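You operate a simulated robot arm through the tools that you are given. There is no shell and no other tool. Be economical: measure what you need, move in short steps, check, and stop when the job is done.

Carry out the task below with a simulated robot arm. There is one attempt and no reset: what you move stays moved.

TASK
Put the 20 mm swage block from the grey bench on top of the blue blower and the 25 mm swage block on top of the square block there.

It is judged by the outcome, as a careful person would: the job done as asked, and still so three seconds after it is handed in. It fails if anything else is knocked over, pushed out of place, dropped, spilled or broken.

THE ROBOT
A 6-joint arm with a two-finger parallel gripper, fixed in place. Base frame: the origin is at the foot of the arm, x ahead of it, y to its left, z up; the work surface is at about z = 0. Lengths are in cm, angles in rad, forces in N, time in s.
With the tool pointing down near the work surface it reaches from about 18 to 46 cm from the base axis. Its first joint turns from -1.222 to 1.222 rad. Payload 1.9 kg.
Tool frame: the origin (TCP) lies between the finger pads and is the grasp point; the fingertips stand 2.3 cm ahead of it; z points along the fingers, y is the line along which they close. The gripper opens to 9.4 cm. The fingers are 3.8 cm wide and 1 cm thick; the gripper's body (5.4 by 9.6 cm) begins 3.9 cm behind the TCP.
Orientation is told as [roll, pitch, yaw] about the base's x, y, z axes, in that order, counted from this pose: with the fingers straight down and closing along the base's y, the tool's x points along the base's -x, its y along +y and its z along -z.

THE INTERFACE
- The arm moves only by the tool step_arm. Its argument "targets" is one flat list of numbers, 4 for each row, row after row: the shift along the base's x, y, z in mm, then the turn about the base's z in rad. In form: [dx, dy, dz, twist, dx, dy, dz, twist, ...]. A call has 1 to 20 rows; each row shifts and turns the commanded pose from where the row before left it. "claw" is the gripper command, from -1 (fully open) to 1 (shut), values between in proportion, set as the call begins (left out, the last holds). A row lasts 0.2 s, in which the tool goes at most 5 cm and 0.15 rad; a call with a longer step from one row to the next is refused whole, and so is a gripper value outside its range. A pose out of reach is approached as far as the arm can. The call stops where the force on the tool passes 40 N (or 10 N more than at its start, if that is more) or the arm is blocked; 0.2 s more then pass. The fingers move at their own pace (about 10.8 cm/s each) and stop on an object; they squeeze with about 27 N. The grip force told is the motor's: it shows also when the fingers shut on nothing. Time passes only in rows, and 0.2 s behind the last, so rows that do not move let the fingers close. It gives the time, the measured TCP pose, the force on the tool (base axes), the opening and the grip force at its end, in the units of the frame above (readings bear some noise), and new pictures: "pictures" is both (left out), scene, wrist or none.
- Cameras (640 x 400 px; columns grow to the right, rows downward): "scene" is fixed at [6.04, 32.53, 40.98]; the picture's right is [-0.68, -0.74, 0.00], its down [-0.52, 0.48, -0.71] and it looks along [0.52, -0.48, -0.70] (base axes); focal length 217 px, centre (320, 200). "wrist" rides on the gripper at [-3.9, 0, -4.4] in the tool frame; the picture's right is [0.00, -1.00, 0.00], its down [0.97, 0.00, -0.24] and it looks along [0.24, 0.00, 0.97] (tool axes); focal length 218 px, centre (320, 200).
- measure_at(camera, pixels): for up to 12 pixels [column, row] of the newest picture of that camera ("zoom" is the newest enlarged one), the place [x, y, z] in the base frame of the surface seen there, good to about 0.2 cm. No time passes.
- zoom(camera, box): a new picture of the part [left, top, right, bottom] of that camera's present view, enlarged. No time passes.
- finish_job(): hands the job in; it is judged then, once.

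Work in short steps. Measure before you move; look again where a grasp or a placing could have gone wrong, and mend it. You have 60 turns and 120 pictures in all, the two below and enlarged ones among them. Open the gripper and draw the arm clear of the work before you hand the job in, unless the task says otherwise; then end with one line.

The tools are called after "Emit:" as name(argument=value, ...) on one line, values as JSON. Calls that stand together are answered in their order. step_arm: Moves the arm, as the interface text tells. Its arguments: {"type":"object","properties":{"targets":{"type":"array","items":{"type":"number"}},"claw":{"type":"number"},"pictures":{"type":"string","enum":["both","scene","wrist","none"]}},"required":["targets"]} The other tools are called the same way: measure_at (camera, pixels) gives the place of the surface under pixels of a picture; zoom (camera, box) takes an enlarged picture of a part of a camera's view; finish_job () hands the job in.

At the start:

```text
t: 0.0
tcp_pos: [29.95, 15.13, 25.46]
orientation: [0.002, -0.002, 0.0]
contact_force: [-0.9, 0.2, 0.3]
finger_gap: 9.41
grip_force: 0.0
```

scene: 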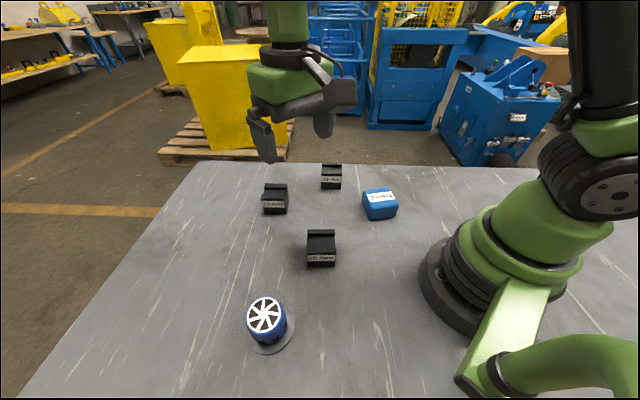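
wrist: 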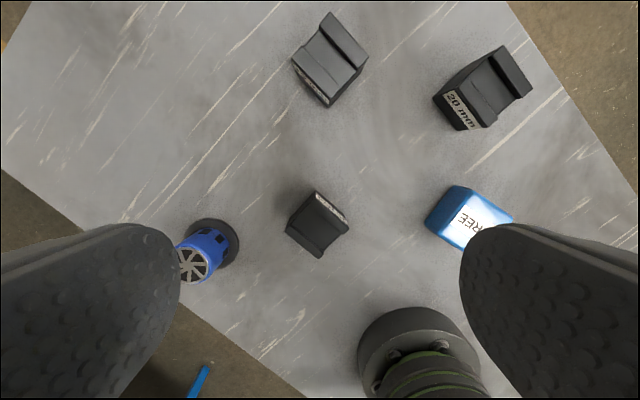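

I see three dark swage blocks, a blue square block and the blower; I zoom to read the labels.

Emit:
zoom(camera="scene", box=[240, 150, 420, 275])

Emit:
zoom(camera="wrist", box=[160, 0, 560, 290])

Emit:
zoom(camera="scene", box=[220, 280, 320, 360])

```text
3.20 times, centred on (330, 212) of scene
```

zoom: 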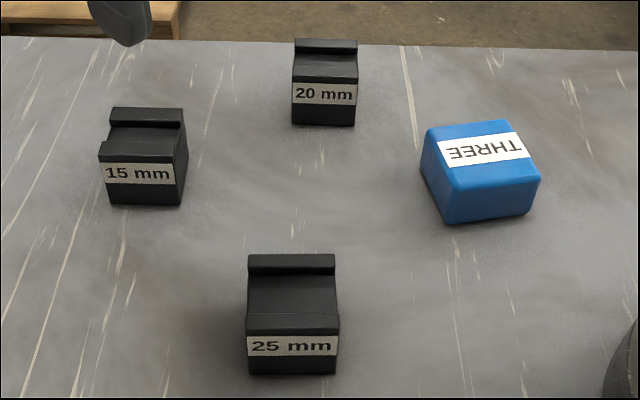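

```text
1.38 times, centred on (360, 145) of wrist
```

zoom: 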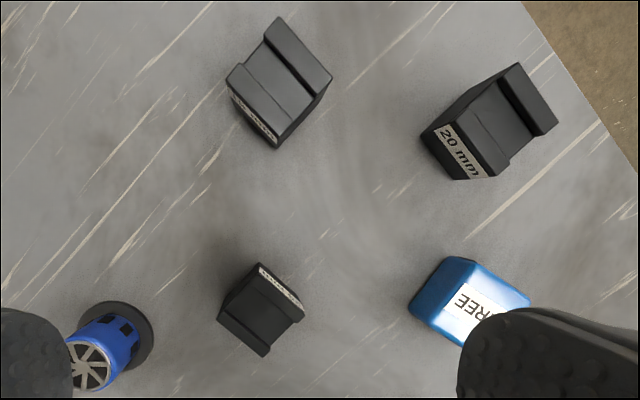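

```text
5.00 times, centred on (270, 320) of scene
```

zoom: 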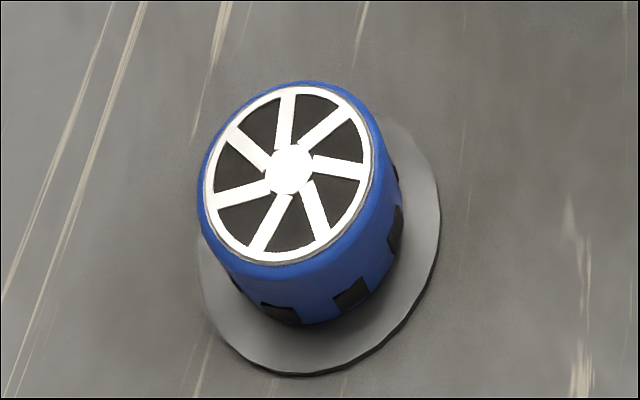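

The 20 mm block is the far one, the 25 mm the near one. I measure the blocks, blower top and blue block in both pictures.

Emit:
measure_at(camera="wrist", pixels=[[445, 92], [466, 76], [494, 112], [480, 88], [502, 50], [528, 90], [512, 70], [457, 110], [490, 55], [519, 97]])

Emit:
measure_at(camera="wrist", pixels=[[318, 193], [347, 219], [288, 233], [319, 257], [316, 222], [306, 238], [330, 205], [344, 228], [308, 203]])

Emit:
measure_at(camera="zoom", pixels=[[288, 168], [210, 185], [370, 165], [295, 90], [280, 258], [230, 130], [345, 225], [335, 105], [235, 245], [420, 220], [300, 365], [205, 280]])

Emit:
measure_at(camera="scene", pixels=[[381, 197], [365, 191], [387, 189], [395, 201], [373, 207], [370, 217], [396, 215], [331, 170], [331, 180], [321, 236], [321, 246], [321, 258]])

```text
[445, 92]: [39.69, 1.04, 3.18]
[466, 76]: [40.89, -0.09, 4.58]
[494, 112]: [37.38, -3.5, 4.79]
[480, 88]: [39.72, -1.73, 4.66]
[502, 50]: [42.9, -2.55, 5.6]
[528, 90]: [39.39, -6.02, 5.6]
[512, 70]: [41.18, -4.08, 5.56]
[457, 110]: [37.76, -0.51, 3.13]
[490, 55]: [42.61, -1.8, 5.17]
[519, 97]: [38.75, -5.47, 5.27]
```

```text
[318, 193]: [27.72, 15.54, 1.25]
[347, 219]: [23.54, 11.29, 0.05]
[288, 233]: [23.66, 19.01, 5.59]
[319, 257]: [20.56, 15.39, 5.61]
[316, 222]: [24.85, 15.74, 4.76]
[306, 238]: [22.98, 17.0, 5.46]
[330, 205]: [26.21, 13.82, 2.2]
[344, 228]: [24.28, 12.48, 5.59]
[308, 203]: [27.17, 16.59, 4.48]
```

```text
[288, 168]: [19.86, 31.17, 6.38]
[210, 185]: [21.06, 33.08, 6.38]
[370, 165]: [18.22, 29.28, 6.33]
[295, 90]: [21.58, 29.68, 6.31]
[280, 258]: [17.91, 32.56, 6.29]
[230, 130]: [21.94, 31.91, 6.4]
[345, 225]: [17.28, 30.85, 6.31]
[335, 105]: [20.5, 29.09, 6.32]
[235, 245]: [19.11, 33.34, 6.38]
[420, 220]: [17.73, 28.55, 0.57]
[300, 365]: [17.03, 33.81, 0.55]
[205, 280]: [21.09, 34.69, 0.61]
```

```text
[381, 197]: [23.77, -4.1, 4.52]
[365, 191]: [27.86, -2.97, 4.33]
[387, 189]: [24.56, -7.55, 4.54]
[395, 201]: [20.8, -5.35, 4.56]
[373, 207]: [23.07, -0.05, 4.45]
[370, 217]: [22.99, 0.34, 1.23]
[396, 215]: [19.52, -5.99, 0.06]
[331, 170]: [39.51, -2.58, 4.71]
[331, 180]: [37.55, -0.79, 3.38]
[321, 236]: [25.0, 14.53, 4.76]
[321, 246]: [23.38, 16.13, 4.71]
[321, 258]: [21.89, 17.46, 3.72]
```

20 mm block is at about (40, -2.3), turned 45°. I fly over it with a -0.785 turn to look from above.

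Emit:
step_arm(targets=[16, -29.4, -17.4, -0.131, 16, -29.4, -17.4, -0.131, 16, -29.4, -17.4, -0.131, 16, -29.4, -17.4, -0.131, 16, -29.4, -17.4, -0.131, 16, -29.4, -17.4, -0.13, 0, 0, 0, 0, 0, 0, 0, 0], claw=-1)

```text
t: 1.8
tcp_pos: [39.49, -2.63, 15.12]
orientation: [0.001, -0.003, -0.787]
contact_force: [0.3, -0.5, 0.1]
finger_gap: 9.38
grip_force: 0.0
```

scene: 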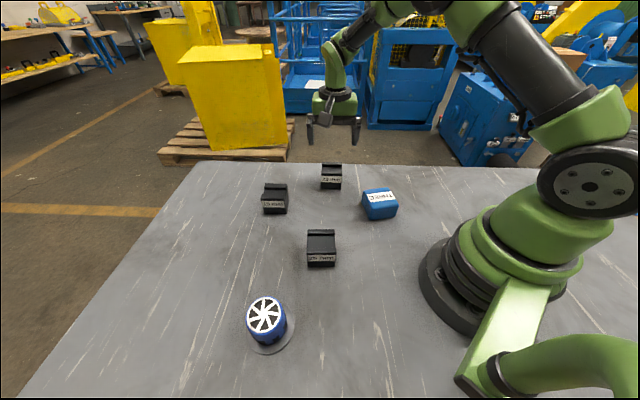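
wrist: 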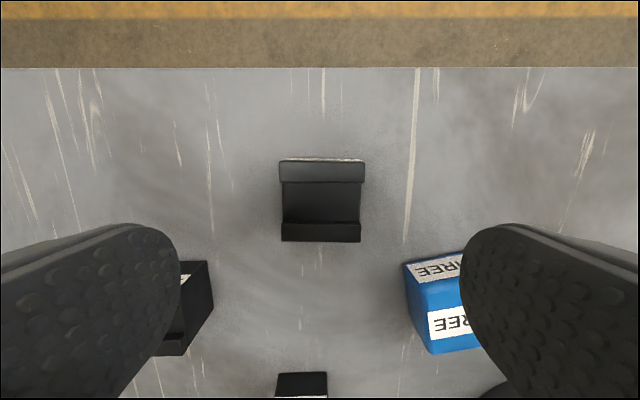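

Now the 20 mm block shows square-on in the wrist view (280–365, 158–242). Measure its edges.

Emit:
measure_at(camera="wrist", pixels=[[281, 172], [363, 172], [284, 205], [361, 205], [284, 230], [359, 230], [322, 163], [322, 178], [322, 200], [322, 217], [322, 226], [322, 240]])

Emit:
zoom(camera="wrist", box=[250, 140, 394, 260])

```text
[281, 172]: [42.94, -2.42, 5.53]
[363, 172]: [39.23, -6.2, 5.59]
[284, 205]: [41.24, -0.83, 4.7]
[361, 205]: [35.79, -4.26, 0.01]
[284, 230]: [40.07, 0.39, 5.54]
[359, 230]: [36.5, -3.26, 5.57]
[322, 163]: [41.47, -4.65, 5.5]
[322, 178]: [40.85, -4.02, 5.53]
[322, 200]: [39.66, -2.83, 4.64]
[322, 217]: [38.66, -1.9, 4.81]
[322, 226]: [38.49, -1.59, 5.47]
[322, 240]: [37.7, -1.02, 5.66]
```

```text
3.33 times, centred on (322, 200) of wrist
```

zoom: 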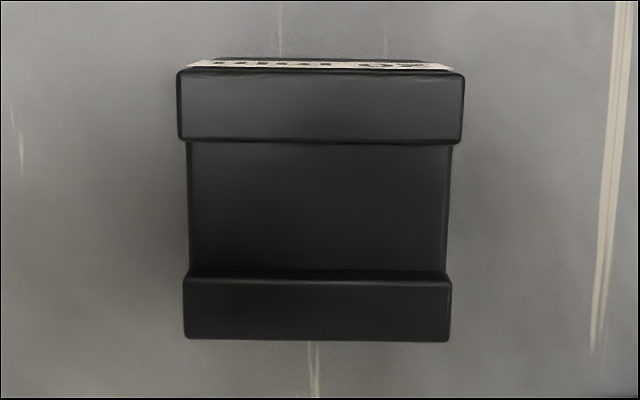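

Block centre is about (39.6, -2.8), 5.2 × 5.3 × 5.6 cm. Align and descend to z≈3.3.

Emit:
step_arm(targets=[1.2, -1.7, -30, 0, 0, 0, -30, 0, 0, 0, -25, 0, 0, 0, -20, 0, 0, 0, -13, 0, 0, 0, 0, 0], pictures="wrist")

```text
t: 3.2
tcp_pos: [39.5, -2.75, 3.15]
orientation: [0.002, -0.001, -0.785]
contact_force: [-0.1, -0.1, 0.6]
finger_gap: 9.4
grip_force: 0.0
```

wrist: 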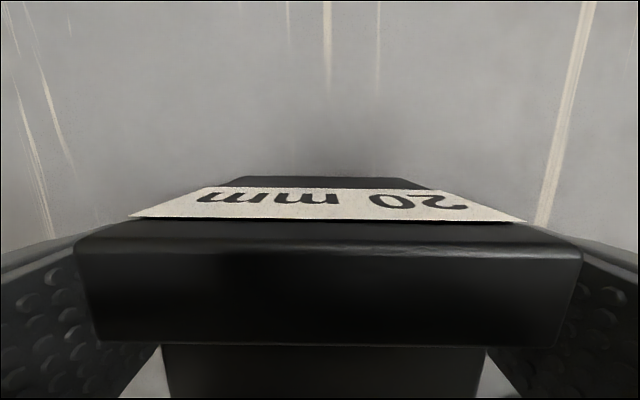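

The label confirms 20 mm and the fingers straddle it. Close, letting the grip settle.

Emit:
step_arm(targets=[0, 0, 0, 0, 0, 0, 0, 0, 0, 0, 0, 0, 0, 0, 0, 0], claw=1, pictures="none")

Emit:
step_arm(targets=[0, 0, 10, 0, 0, 0, 20, 0, 0, 0, 20, 0, 0, 0, 0, 0], pictures="both")

```text
t: 4.2
tcp_pos: [39.63, -2.74, 3.2]
orientation: [0.001, -0.001, -0.787]
contact_force: [-2.3, -1.3, 0.2]
finger_gap: 5.62
grip_force: 26.9
```

```text
t: 5.2
tcp_pos: [39.52, -2.76, 8.24]
orientation: [0.001, -0.001, -0.785]
contact_force: [0.2, 0.6, -10.7]
finger_gap: 5.57
grip_force: 26.9
```

scene: 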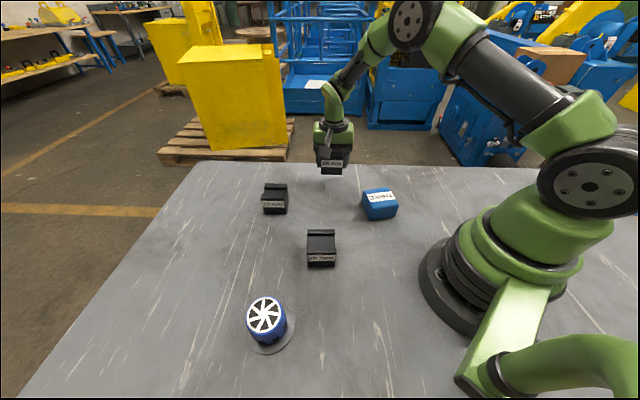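
wrist: 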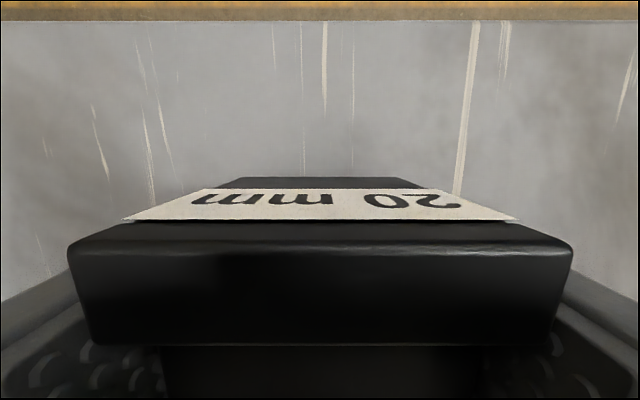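

Held firmly (about 1.1 kg), no slip. Raise and carry to over the blower at (19.7, 31.2), turning with the base.

Emit:
step_arm(targets=[0, 0, 20, 0, 0, 0, 30, 0, 0, 0, 28, 0, -8.2, 14, 0, 0.06, -16.5, 28.3, 0, 0.0604, -16.5, 28.3, 0, 0.0604, -16.5, 28.3, 0, 0.0604, -16.5, 28.3, 0, 0.0604, -16.5, 28.3, 0, 0.0604, -16.5, 28.3, 0, 0.0604, -16.5, 28.3, 0, 0.0604, -16.5, 28.3, 0, 0.0604, -16.5, 28.3, 0, 0.0604, -16.5, 28.3, 0, 0.0604, -16.5, 28.3, 0, 0.0604, -8.5, 14.2, 0, 0.06, 0, 0, 0, 0, 0, 0, 0, 0])

```text
t: 9.0
tcp_pos: [19.62, 31.17, 16.22]
orientation: [0.002, -0.002, -0.002]
contact_force: [-0.3, 0.2, -9.4]
finger_gap: 5.61
grip_force: 26.6
```

scene: 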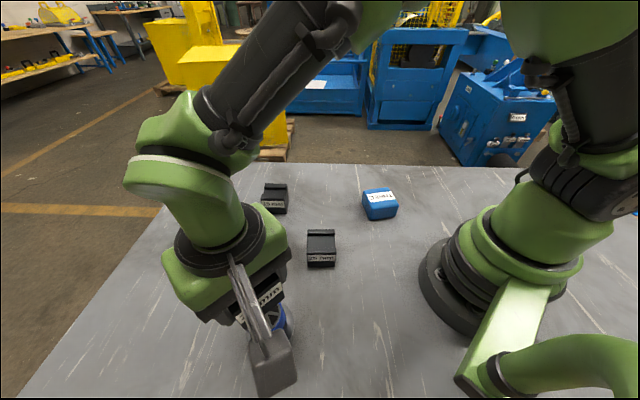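
wrist: 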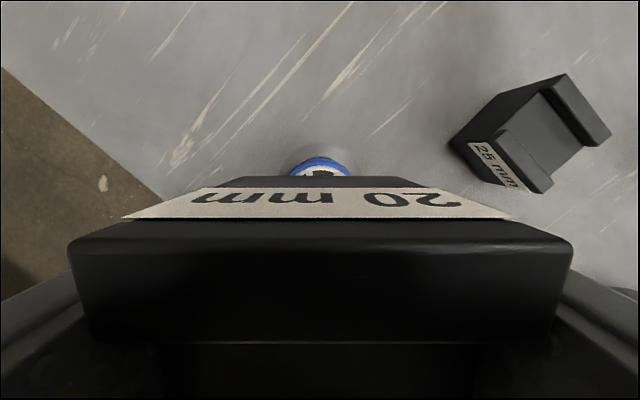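

Blower rim peeks centred at column 320. Descend to just above its top (contact expected at z≈9.55).

Emit:
step_arm(targets=[0.8, 0.3, -20, 0, 0, 0, -20, 0, 0, 0, -14, 0, 0, 0, -6, 0, 0, 0, 0, 0])

Emit:
measure_at(camera="wrist", pixels=[[320, 175], [320, 165], [320, 160], [290, 172], [350, 172]])

```text
t: 10.2
tcp_pos: [19.92, 31.16, 9.98]
orientation: [0.005, -0.002, -0.003]
contact_force: [-0.1, -0.1, -9.3]
finger_gap: 5.63
grip_force: 26.5
```

scene: 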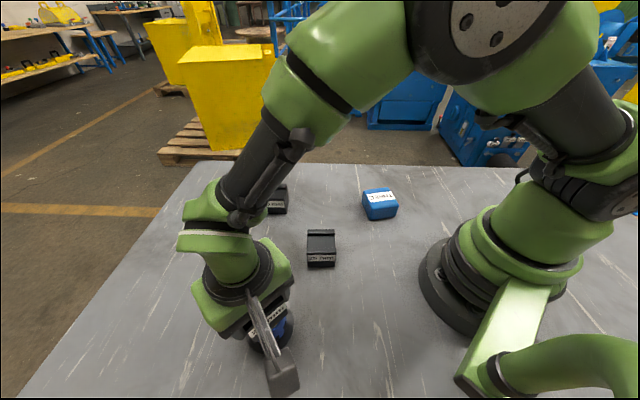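
wrist: 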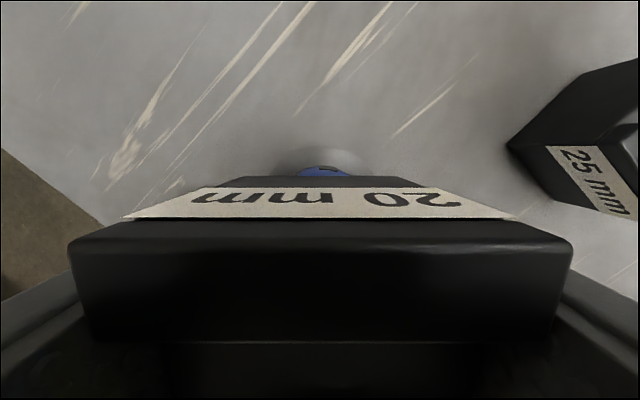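

```text
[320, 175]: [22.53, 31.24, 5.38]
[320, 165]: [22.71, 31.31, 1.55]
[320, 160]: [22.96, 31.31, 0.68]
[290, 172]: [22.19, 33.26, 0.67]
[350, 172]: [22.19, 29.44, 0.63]
```

Block lines up (blower's front side at x≈22.5, y≈31.2). Lower in small steps until contact.

Emit:
step_arm(targets=[0, 0, -2, 0, 0, 0, -1, 0, 0, 0, 0, 0], pictures="none")

```text
t: 11.0
tcp_pos: [19.88, 31.35, 9.73]
orientation: [0.001, -0.002, -0.003]
contact_force: [0.0, 0.8, -9.6]
finger_gap: 5.59
grip_force: 26.9
```

Emit:
step_arm(targets=[0, 0, -1, 0, 0, 0, 0, 0], pictures="none")

Emit:
step_arm(targets=[0, 0, -1, 0, 0, 0, 0, 0], pictures="none")

```text
t: 11.6
tcp_pos: [19.88, 31.22, 9.72]
orientation: [0.001, -0.002, 0.0]
contact_force: [0.9, -0.4, -10.1]
finger_gap: 5.61
grip_force: 27.0
```

```text
t: 12.2
tcp_pos: [19.94, 31.29, 9.61]
orientation: [0.003, -0.002, -0.002]
contact_force: [0.3, -0.5, -9.3]
finger_gap: 5.61
grip_force: 27.6
```

Emit:
step_arm(targets=[0, 0, -1, 0, 0, 0, 0, 0], pictures="none")

Emit:
step_arm(targets=[0, 0, -1, 0, 0, 0, 0, 0], pictures="scene")

```text
t: 12.8
tcp_pos: [19.9, 31.35, 9.51]
orientation: [0.003, -0.005, -0.001]
contact_force: [-0.6, -4.1, 5.5]
finger_gap: 5.61
grip_force: 27.1
```

```text
t: 13.4
tcp_pos: [19.97, 31.36, 9.39]
orientation: [0.003, -0.005, -0.002]
contact_force: [1.1, -4.3, 18.1]
finger_gap: 5.61
grip_force: 26.9
```

scene: 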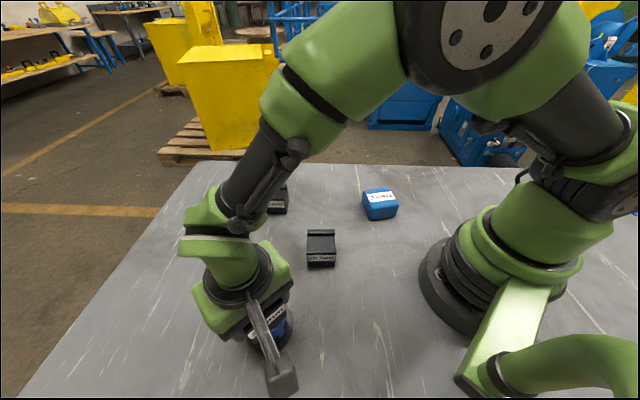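

Contact made (vertical force went from -10 to +18 N). Ease up 1 mm and release, then withdraw straight up.

Emit:
step_arm(targets=[0, 0, 1, 0, 0, 0, 0, 0], pictures="none")

Emit:
step_arm(targets=[0, 0, 0, 0, 0, 0, 0, 0, 0, 0, 0, 0], claw=-0.3, pictures="none")

Emit:
step_arm(targets=[0, 0, 10, 0, 0, 0, 25, 0, 0, 0, 35, 0, 0, 0, 30, 0, 0, 0, 0, 0], claw=-0.6)

```text
t: 14.0
tcp_pos: [19.79, 31.27, 9.5]
orientation: [0.0, 0.0, -0.002]
contact_force: [-0.1, 0.6, -8.0]
finger_gap: 5.58
grip_force: 26.7
```

```text
t: 14.8
tcp_pos: [19.88, 31.26, 9.48]
orientation: [0.001, -0.002, -0.002]
contact_force: [0.4, -0.7, 0.6]
finger_gap: 6.11
grip_force: 0.1
```

```text
t: 16.0
tcp_pos: [19.88, 31.26, 19.41]
orientation: [0.002, 0.0, -0.002]
contact_force: [-0.9, -0.4, 0.0]
finger_gap: 7.55
grip_force: 0.0
```

scene: 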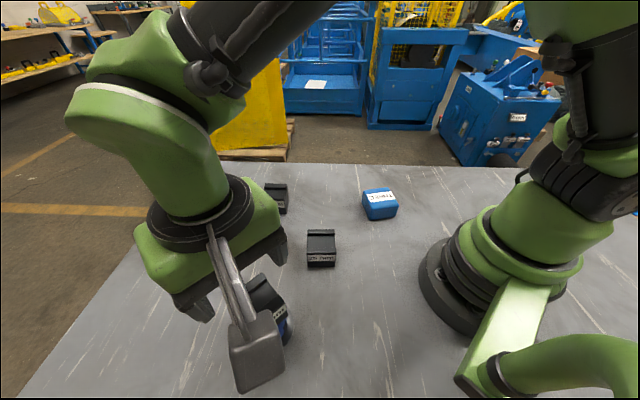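
wrist: 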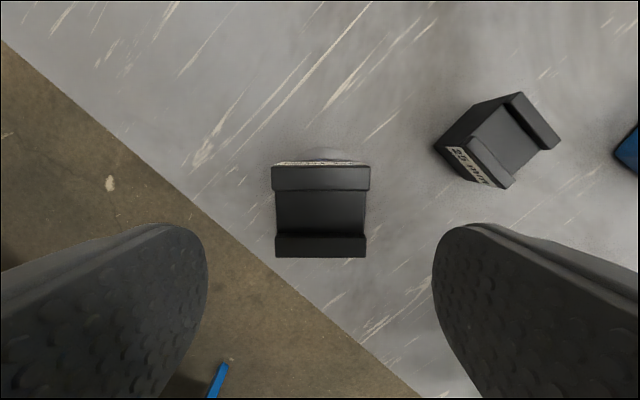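

The 20 mm block sits level on the blower. Next hover over the 25 mm block (around (23.9, 15.6)) with the fingers turned 45°.

Emit:
step_arm(targets=[6.7, -26, 0, -0.131, 6.7, -26, 0, -0.131, 6.7, -26, 0, -0.131, 6.7, -26, -14, -0.131, 6.7, -26, -14, -0.131, 6.7, -26, -16, -0.13, 0, 0, 0, 0, 0, 0, 0, 0], claw=-1)

```text
t: 17.8
tcp_pos: [23.98, 15.72, 15.0]
orientation: [0.0, -0.001, -0.79]
contact_force: [0.8, -0.7, -0.2]
finger_gap: 9.4
grip_force: 0.0
```

scene: 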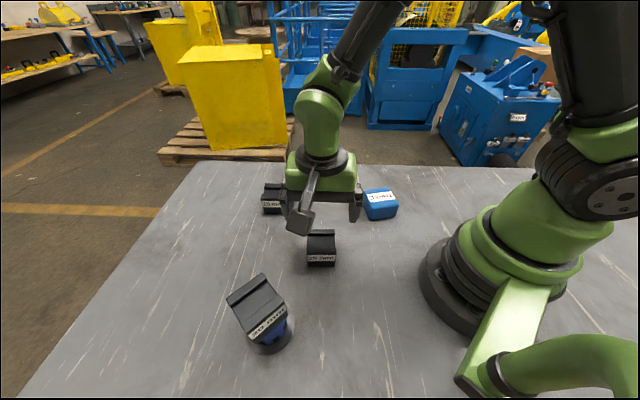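
wrist: 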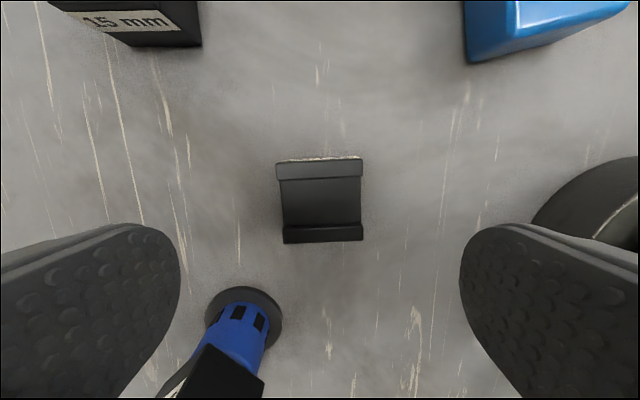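

The blower stack stands well. Measure the 25 mm block's edges, and check the 15 mm and blue blocks' clearance; zoom on the blue block for its target centre.

Emit:
measure_at(camera="wrist", pixels=[[279, 173], [360, 169], [285, 235], [361, 233], [320, 165], [320, 176], [320, 231], [321, 238]])

Emit:
zoom(camera="scene", box=[348, 178, 412, 218])

Emit:
zoom(camera="scene", box=[210, 260, 320, 360])

```text
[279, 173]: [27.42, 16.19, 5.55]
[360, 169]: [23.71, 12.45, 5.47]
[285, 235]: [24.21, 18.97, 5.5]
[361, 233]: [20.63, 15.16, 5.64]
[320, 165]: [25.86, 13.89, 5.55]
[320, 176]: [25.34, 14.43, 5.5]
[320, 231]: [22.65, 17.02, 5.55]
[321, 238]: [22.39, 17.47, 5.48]
```

```text
10.00 times, centred on (380, 198) of scene
```

zoom: 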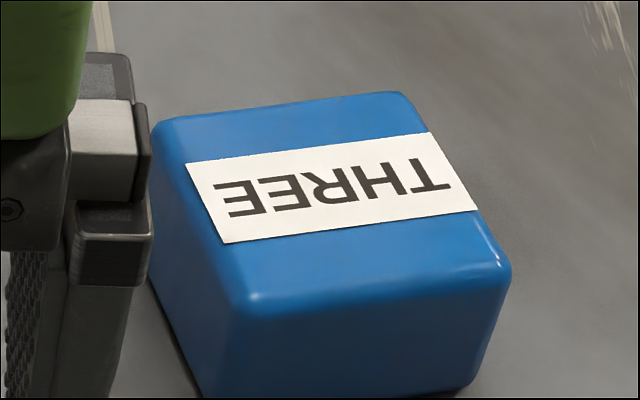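

```text
4.00 times, centred on (265, 310) of scene
```

zoom: 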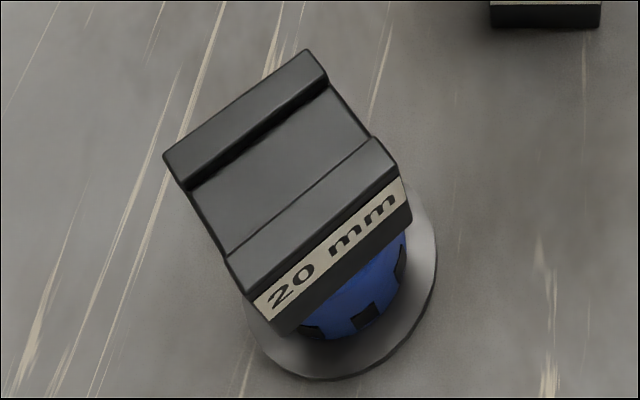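

Centre ≈ (24.05, 15.7), turned about +0.03 rad relative to the fingers. Correct and descend.

Emit:
step_arm(targets=[0.5, 0, -30, 0.03, 0, 0, -30, 0, 0, 0, -25, 0, 0, 0, -20, 0, 0, 0, -13, 0, 0, 0, 0, 0], pictures="wrist")

```text
t: 19.2
tcp_pos: [23.85, 15.71, 3.38]
orientation: [0.006, -0.002, -0.758]
contact_force: [-0.6, 0.3, -0.1]
finger_gap: 9.4
grip_force: 0.1
```

wrist: 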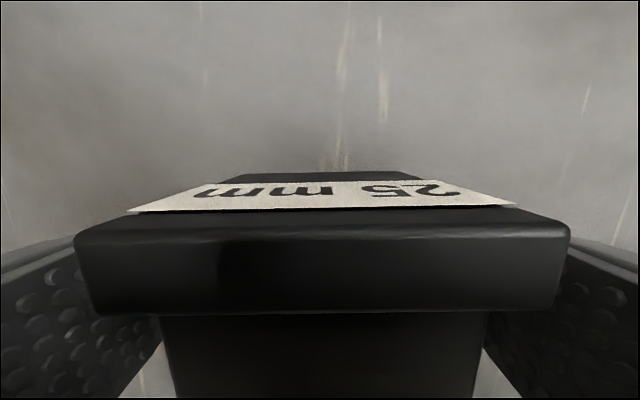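

The label reads 25 mm, well aligned. Close and lift.

Emit:
step_arm(targets=[0, 0, 0, 0, 0, 0, 0, 0, 0, 0, 0, 0, 0, 0, 0, 0], claw=1, pictures="none")

Emit:
step_arm(targets=[0, 0, 10, 0, 0, 0, 20, 0, 0, 0, 30, 0, 0, 0, 35, 0, 0, 0, 15, 0, 0, 0, 0, 0], pictures="both")

```text
t: 20.2
tcp_pos: [23.89, 15.77, 3.19]
orientation: [0.003, -0.001, -0.757]
contact_force: [-0.5, -2.4, -0.6]
finger_gap: 5.6
grip_force: 27.1
```

```text
t: 21.6
tcp_pos: [23.97, 15.52, 14.32]
orientation: [0.002, -0.001, -0.756]
contact_force: [0.3, 0.2, -9.5]
finger_gap: 5.61
grip_force: 27.4
```

scene: 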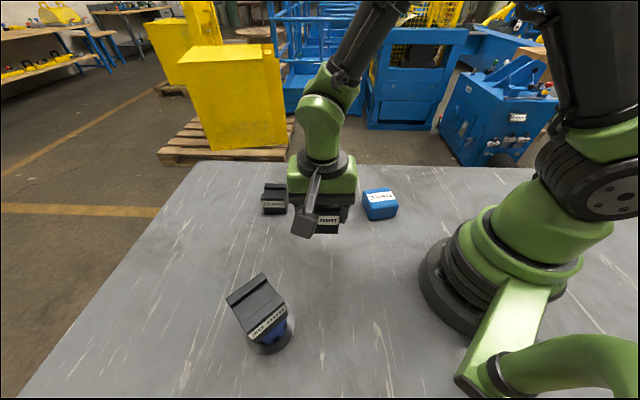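
wrist: 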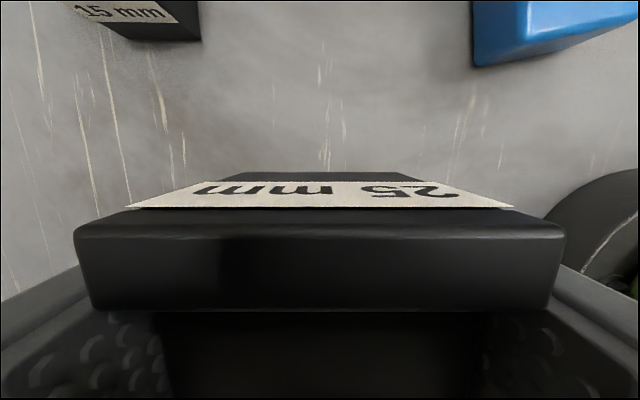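

Held. Now measure the blue block's top: corners near scene (364,190), (388,188), (398,204), (373,208).

Emit:
measure_at(camera="scene", pixels=[[365, 191], [388, 189], [397, 204], [373, 207], [376, 190], [393, 197], [385, 206], [369, 199], [380, 198]])

Emit:
zoom(camera="scene", box=[348, 178, 412, 228])

```text
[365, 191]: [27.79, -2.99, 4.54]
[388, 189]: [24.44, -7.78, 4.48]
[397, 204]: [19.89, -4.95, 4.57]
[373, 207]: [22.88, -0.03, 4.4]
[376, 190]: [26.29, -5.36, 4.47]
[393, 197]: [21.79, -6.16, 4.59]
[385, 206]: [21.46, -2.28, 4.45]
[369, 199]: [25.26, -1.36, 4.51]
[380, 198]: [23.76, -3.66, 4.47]
```

```text
8.00 times, centred on (380, 203) of scene
```

zoom: 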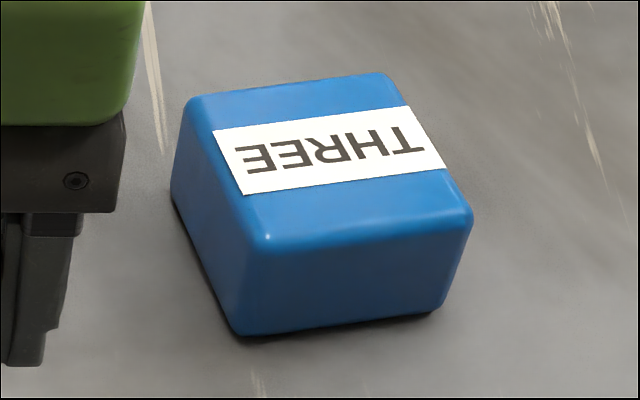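

Blue block's top centre is (23.75, -3.95), z 4.5, edges at about 57°. Carry the block there with a +0.19 turn.

Emit:
step_arm(targets=[0, -14, 0, 0.025, 0, -28, 0, 0.028, 0, -28, 0, 0.028, -1, -28, 0, 0.028, -1, -28, 0, 0.028, 0, -28, 0, 0.028, 0, -28, 0, 0.025, 0, -14, 0, 0, 0, 0, 0, 0, 0, 0, 0, 0])

```text
t: 23.8
tcp_pos: [23.82, -3.96, 14.36]
orientation: [0.001, -0.001, -0.567]
contact_force: [-1.3, -0.2, -10.6]
finger_gap: 5.58
grip_force: 27.0
```

scene: 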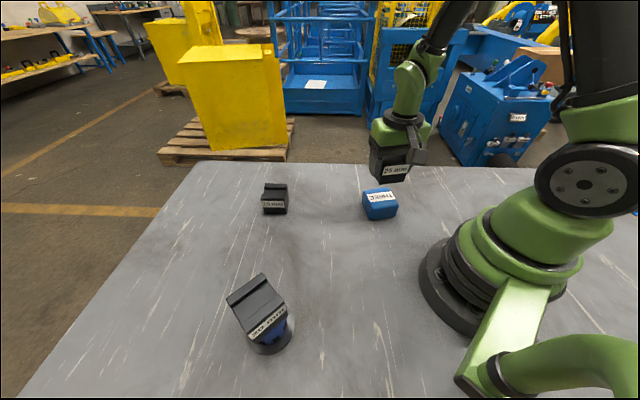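
wrist: 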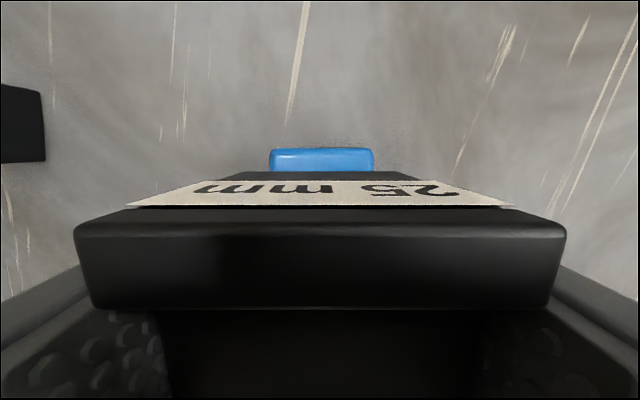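

Blue block appears centred (269–376, mid 322) and aligned. Descend to just above it (contact expected at z≈7.7).

Emit:
step_arm(targets=[0, 0, -20, 0, 0, 0, -20, 0, 0, 0, -14, 0, 0, 0, -7, 0, 0, 0, 0, 0])

Emit:
step_arm(targets=[0, 0, -2, 0, 0, 0, 0, 0], pictures="none")

```text
t: 25.0
tcp_pos: [23.75, -3.81, 8.2]
orientation: [0.002, -0.001, -0.566]
contact_force: [-0.1, 0.4, -9.0]
finger_gap: 5.58
grip_force: 26.9
```

scene: 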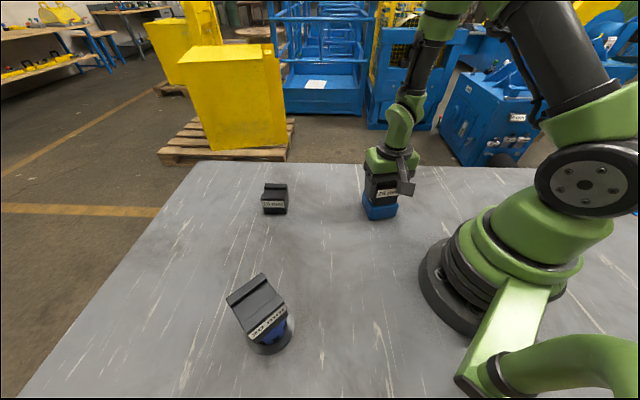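
wrist: 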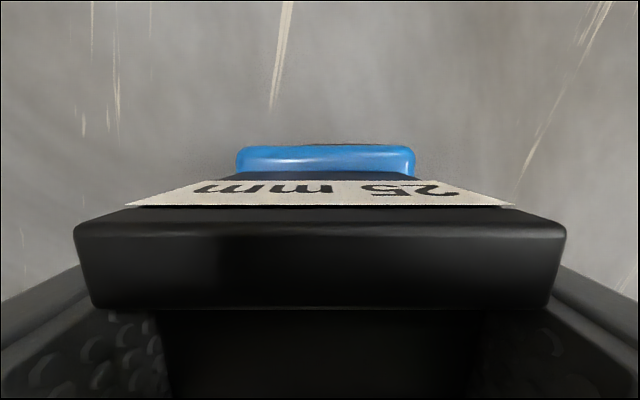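

```text
t: 25.6
tcp_pos: [23.88, -3.92, 8.0]
orientation: [0.003, -0.002, -0.566]
contact_force: [-0.5, -0.6, -10.1]
finger_gap: 5.59
grip_force: 27.2
```

Well centred. Lower on in 1 mm steps to contact.

Emit:
step_arm(targets=[0, 0, -1, 0, 0, 0, -1, 0, 0, 0, 0, 0], pictures="none")

Emit:
step_arm(targets=[0, 0, -1, 0, 0, 0, 0, 0], pictures="none")

```text
t: 26.4
tcp_pos: [23.78, -3.87, 7.83]
orientation: [0.003, -0.002, -0.568]
contact_force: [-1.7, 9.2, 16.7]
finger_gap: 5.6
grip_force: 26.5
```

```text
t: 27.0
tcp_pos: [23.7, -4.02, 7.54]
orientation: [0.002, -0.004, -0.565]
contact_force: [3.5, 9.3, 19.0]
finger_gap: 5.59
grip_force: 27.5
```

Contact. Ease up 1 mm, release, and withdraw.

Emit:
step_arm(targets=[0, 0, 1, 0, 0, 0, 0, 0], pictures="none")

Emit:
step_arm(targets=[0, 0, 0, 0, 0, 0, 0, 0, 0, 0, 0, 0], claw=-0.3, pictures="none")

Emit:
step_arm(targets=[0, 0, 10, 0, 0, 0, 25, 0, 0, 0, 35, 0, 0, 0, 40, 0, 0, 0, 30, 0, 0, 0, 0, 0], claw=-0.6)

```text
t: 27.6
tcp_pos: [23.74, -4.07, 7.75]
orientation: [0.001, 0.0, -0.567]
contact_force: [-0.4, 0.3, -9.2]
finger_gap: 5.59
grip_force: 27.3
```

```text
t: 28.4
tcp_pos: [23.65, -4.0, 7.75]
orientation: [0.0, -0.002, -0.567]
contact_force: [0.1, 0.1, -0.4]
finger_gap: 6.08
grip_force: 0.1
```

```text
t: 29.8
tcp_pos: [23.83, -3.8, 21.66]
orientation: [0.002, -0.001, -0.566]
contact_force: [-0.9, 1.1, -0.2]
finger_gap: 7.51
grip_force: 0.2
```

scene: 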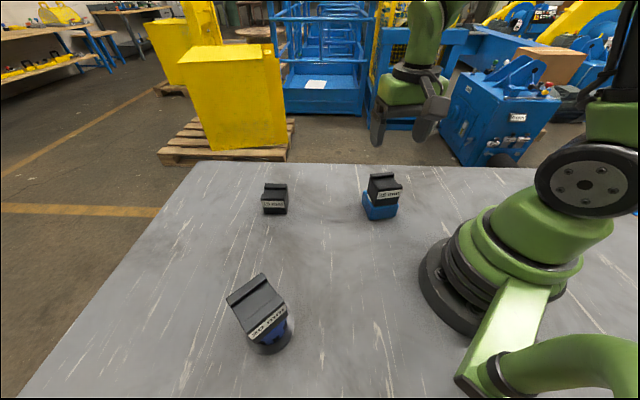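
wrist: 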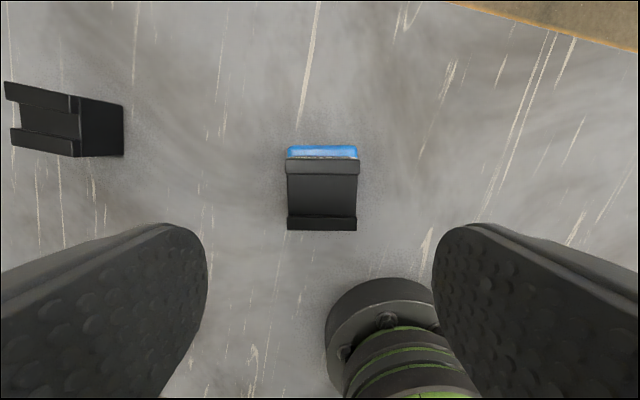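

Both stacks look right. Quick zoom to confirm that the block on blue is level.

Emit:
zoom(camera="scene", box=[340, 160, 420, 230])

Emit:
step_arm(targets=[0, 0, 20, 0, 0, 0, 0, 0], claw=-1, pictures="none")

```text
5.71 times, centred on (380, 195) of scene
```

zoom: 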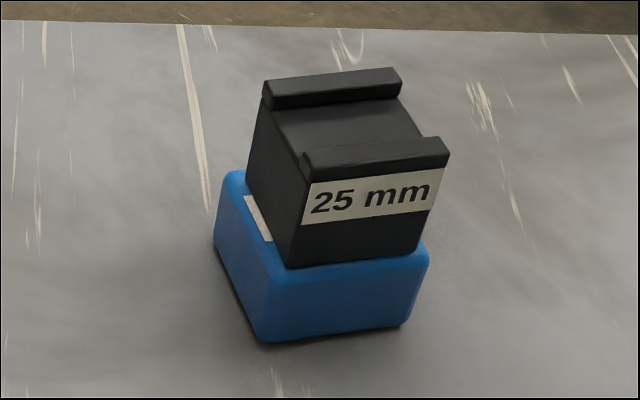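

```text
t: 30.4
tcp_pos: [23.66, -3.85, 23.79]
orientation: [0.002, -0.003, -0.566]
contact_force: [0.1, 0.4, -0.3]
finger_gap: 9.43
grip_force: 0.1
```

Both stacks are level and stable, the gripper is open and clear; I hand it in.

Emit:
finish_job()

```text
The job is handed in.
```

The 20 mm swage block is on top of the blue blower and the 25 mm swage block is on top of the square blue block. Both sat level in the last pictures, and nothing else was moved.
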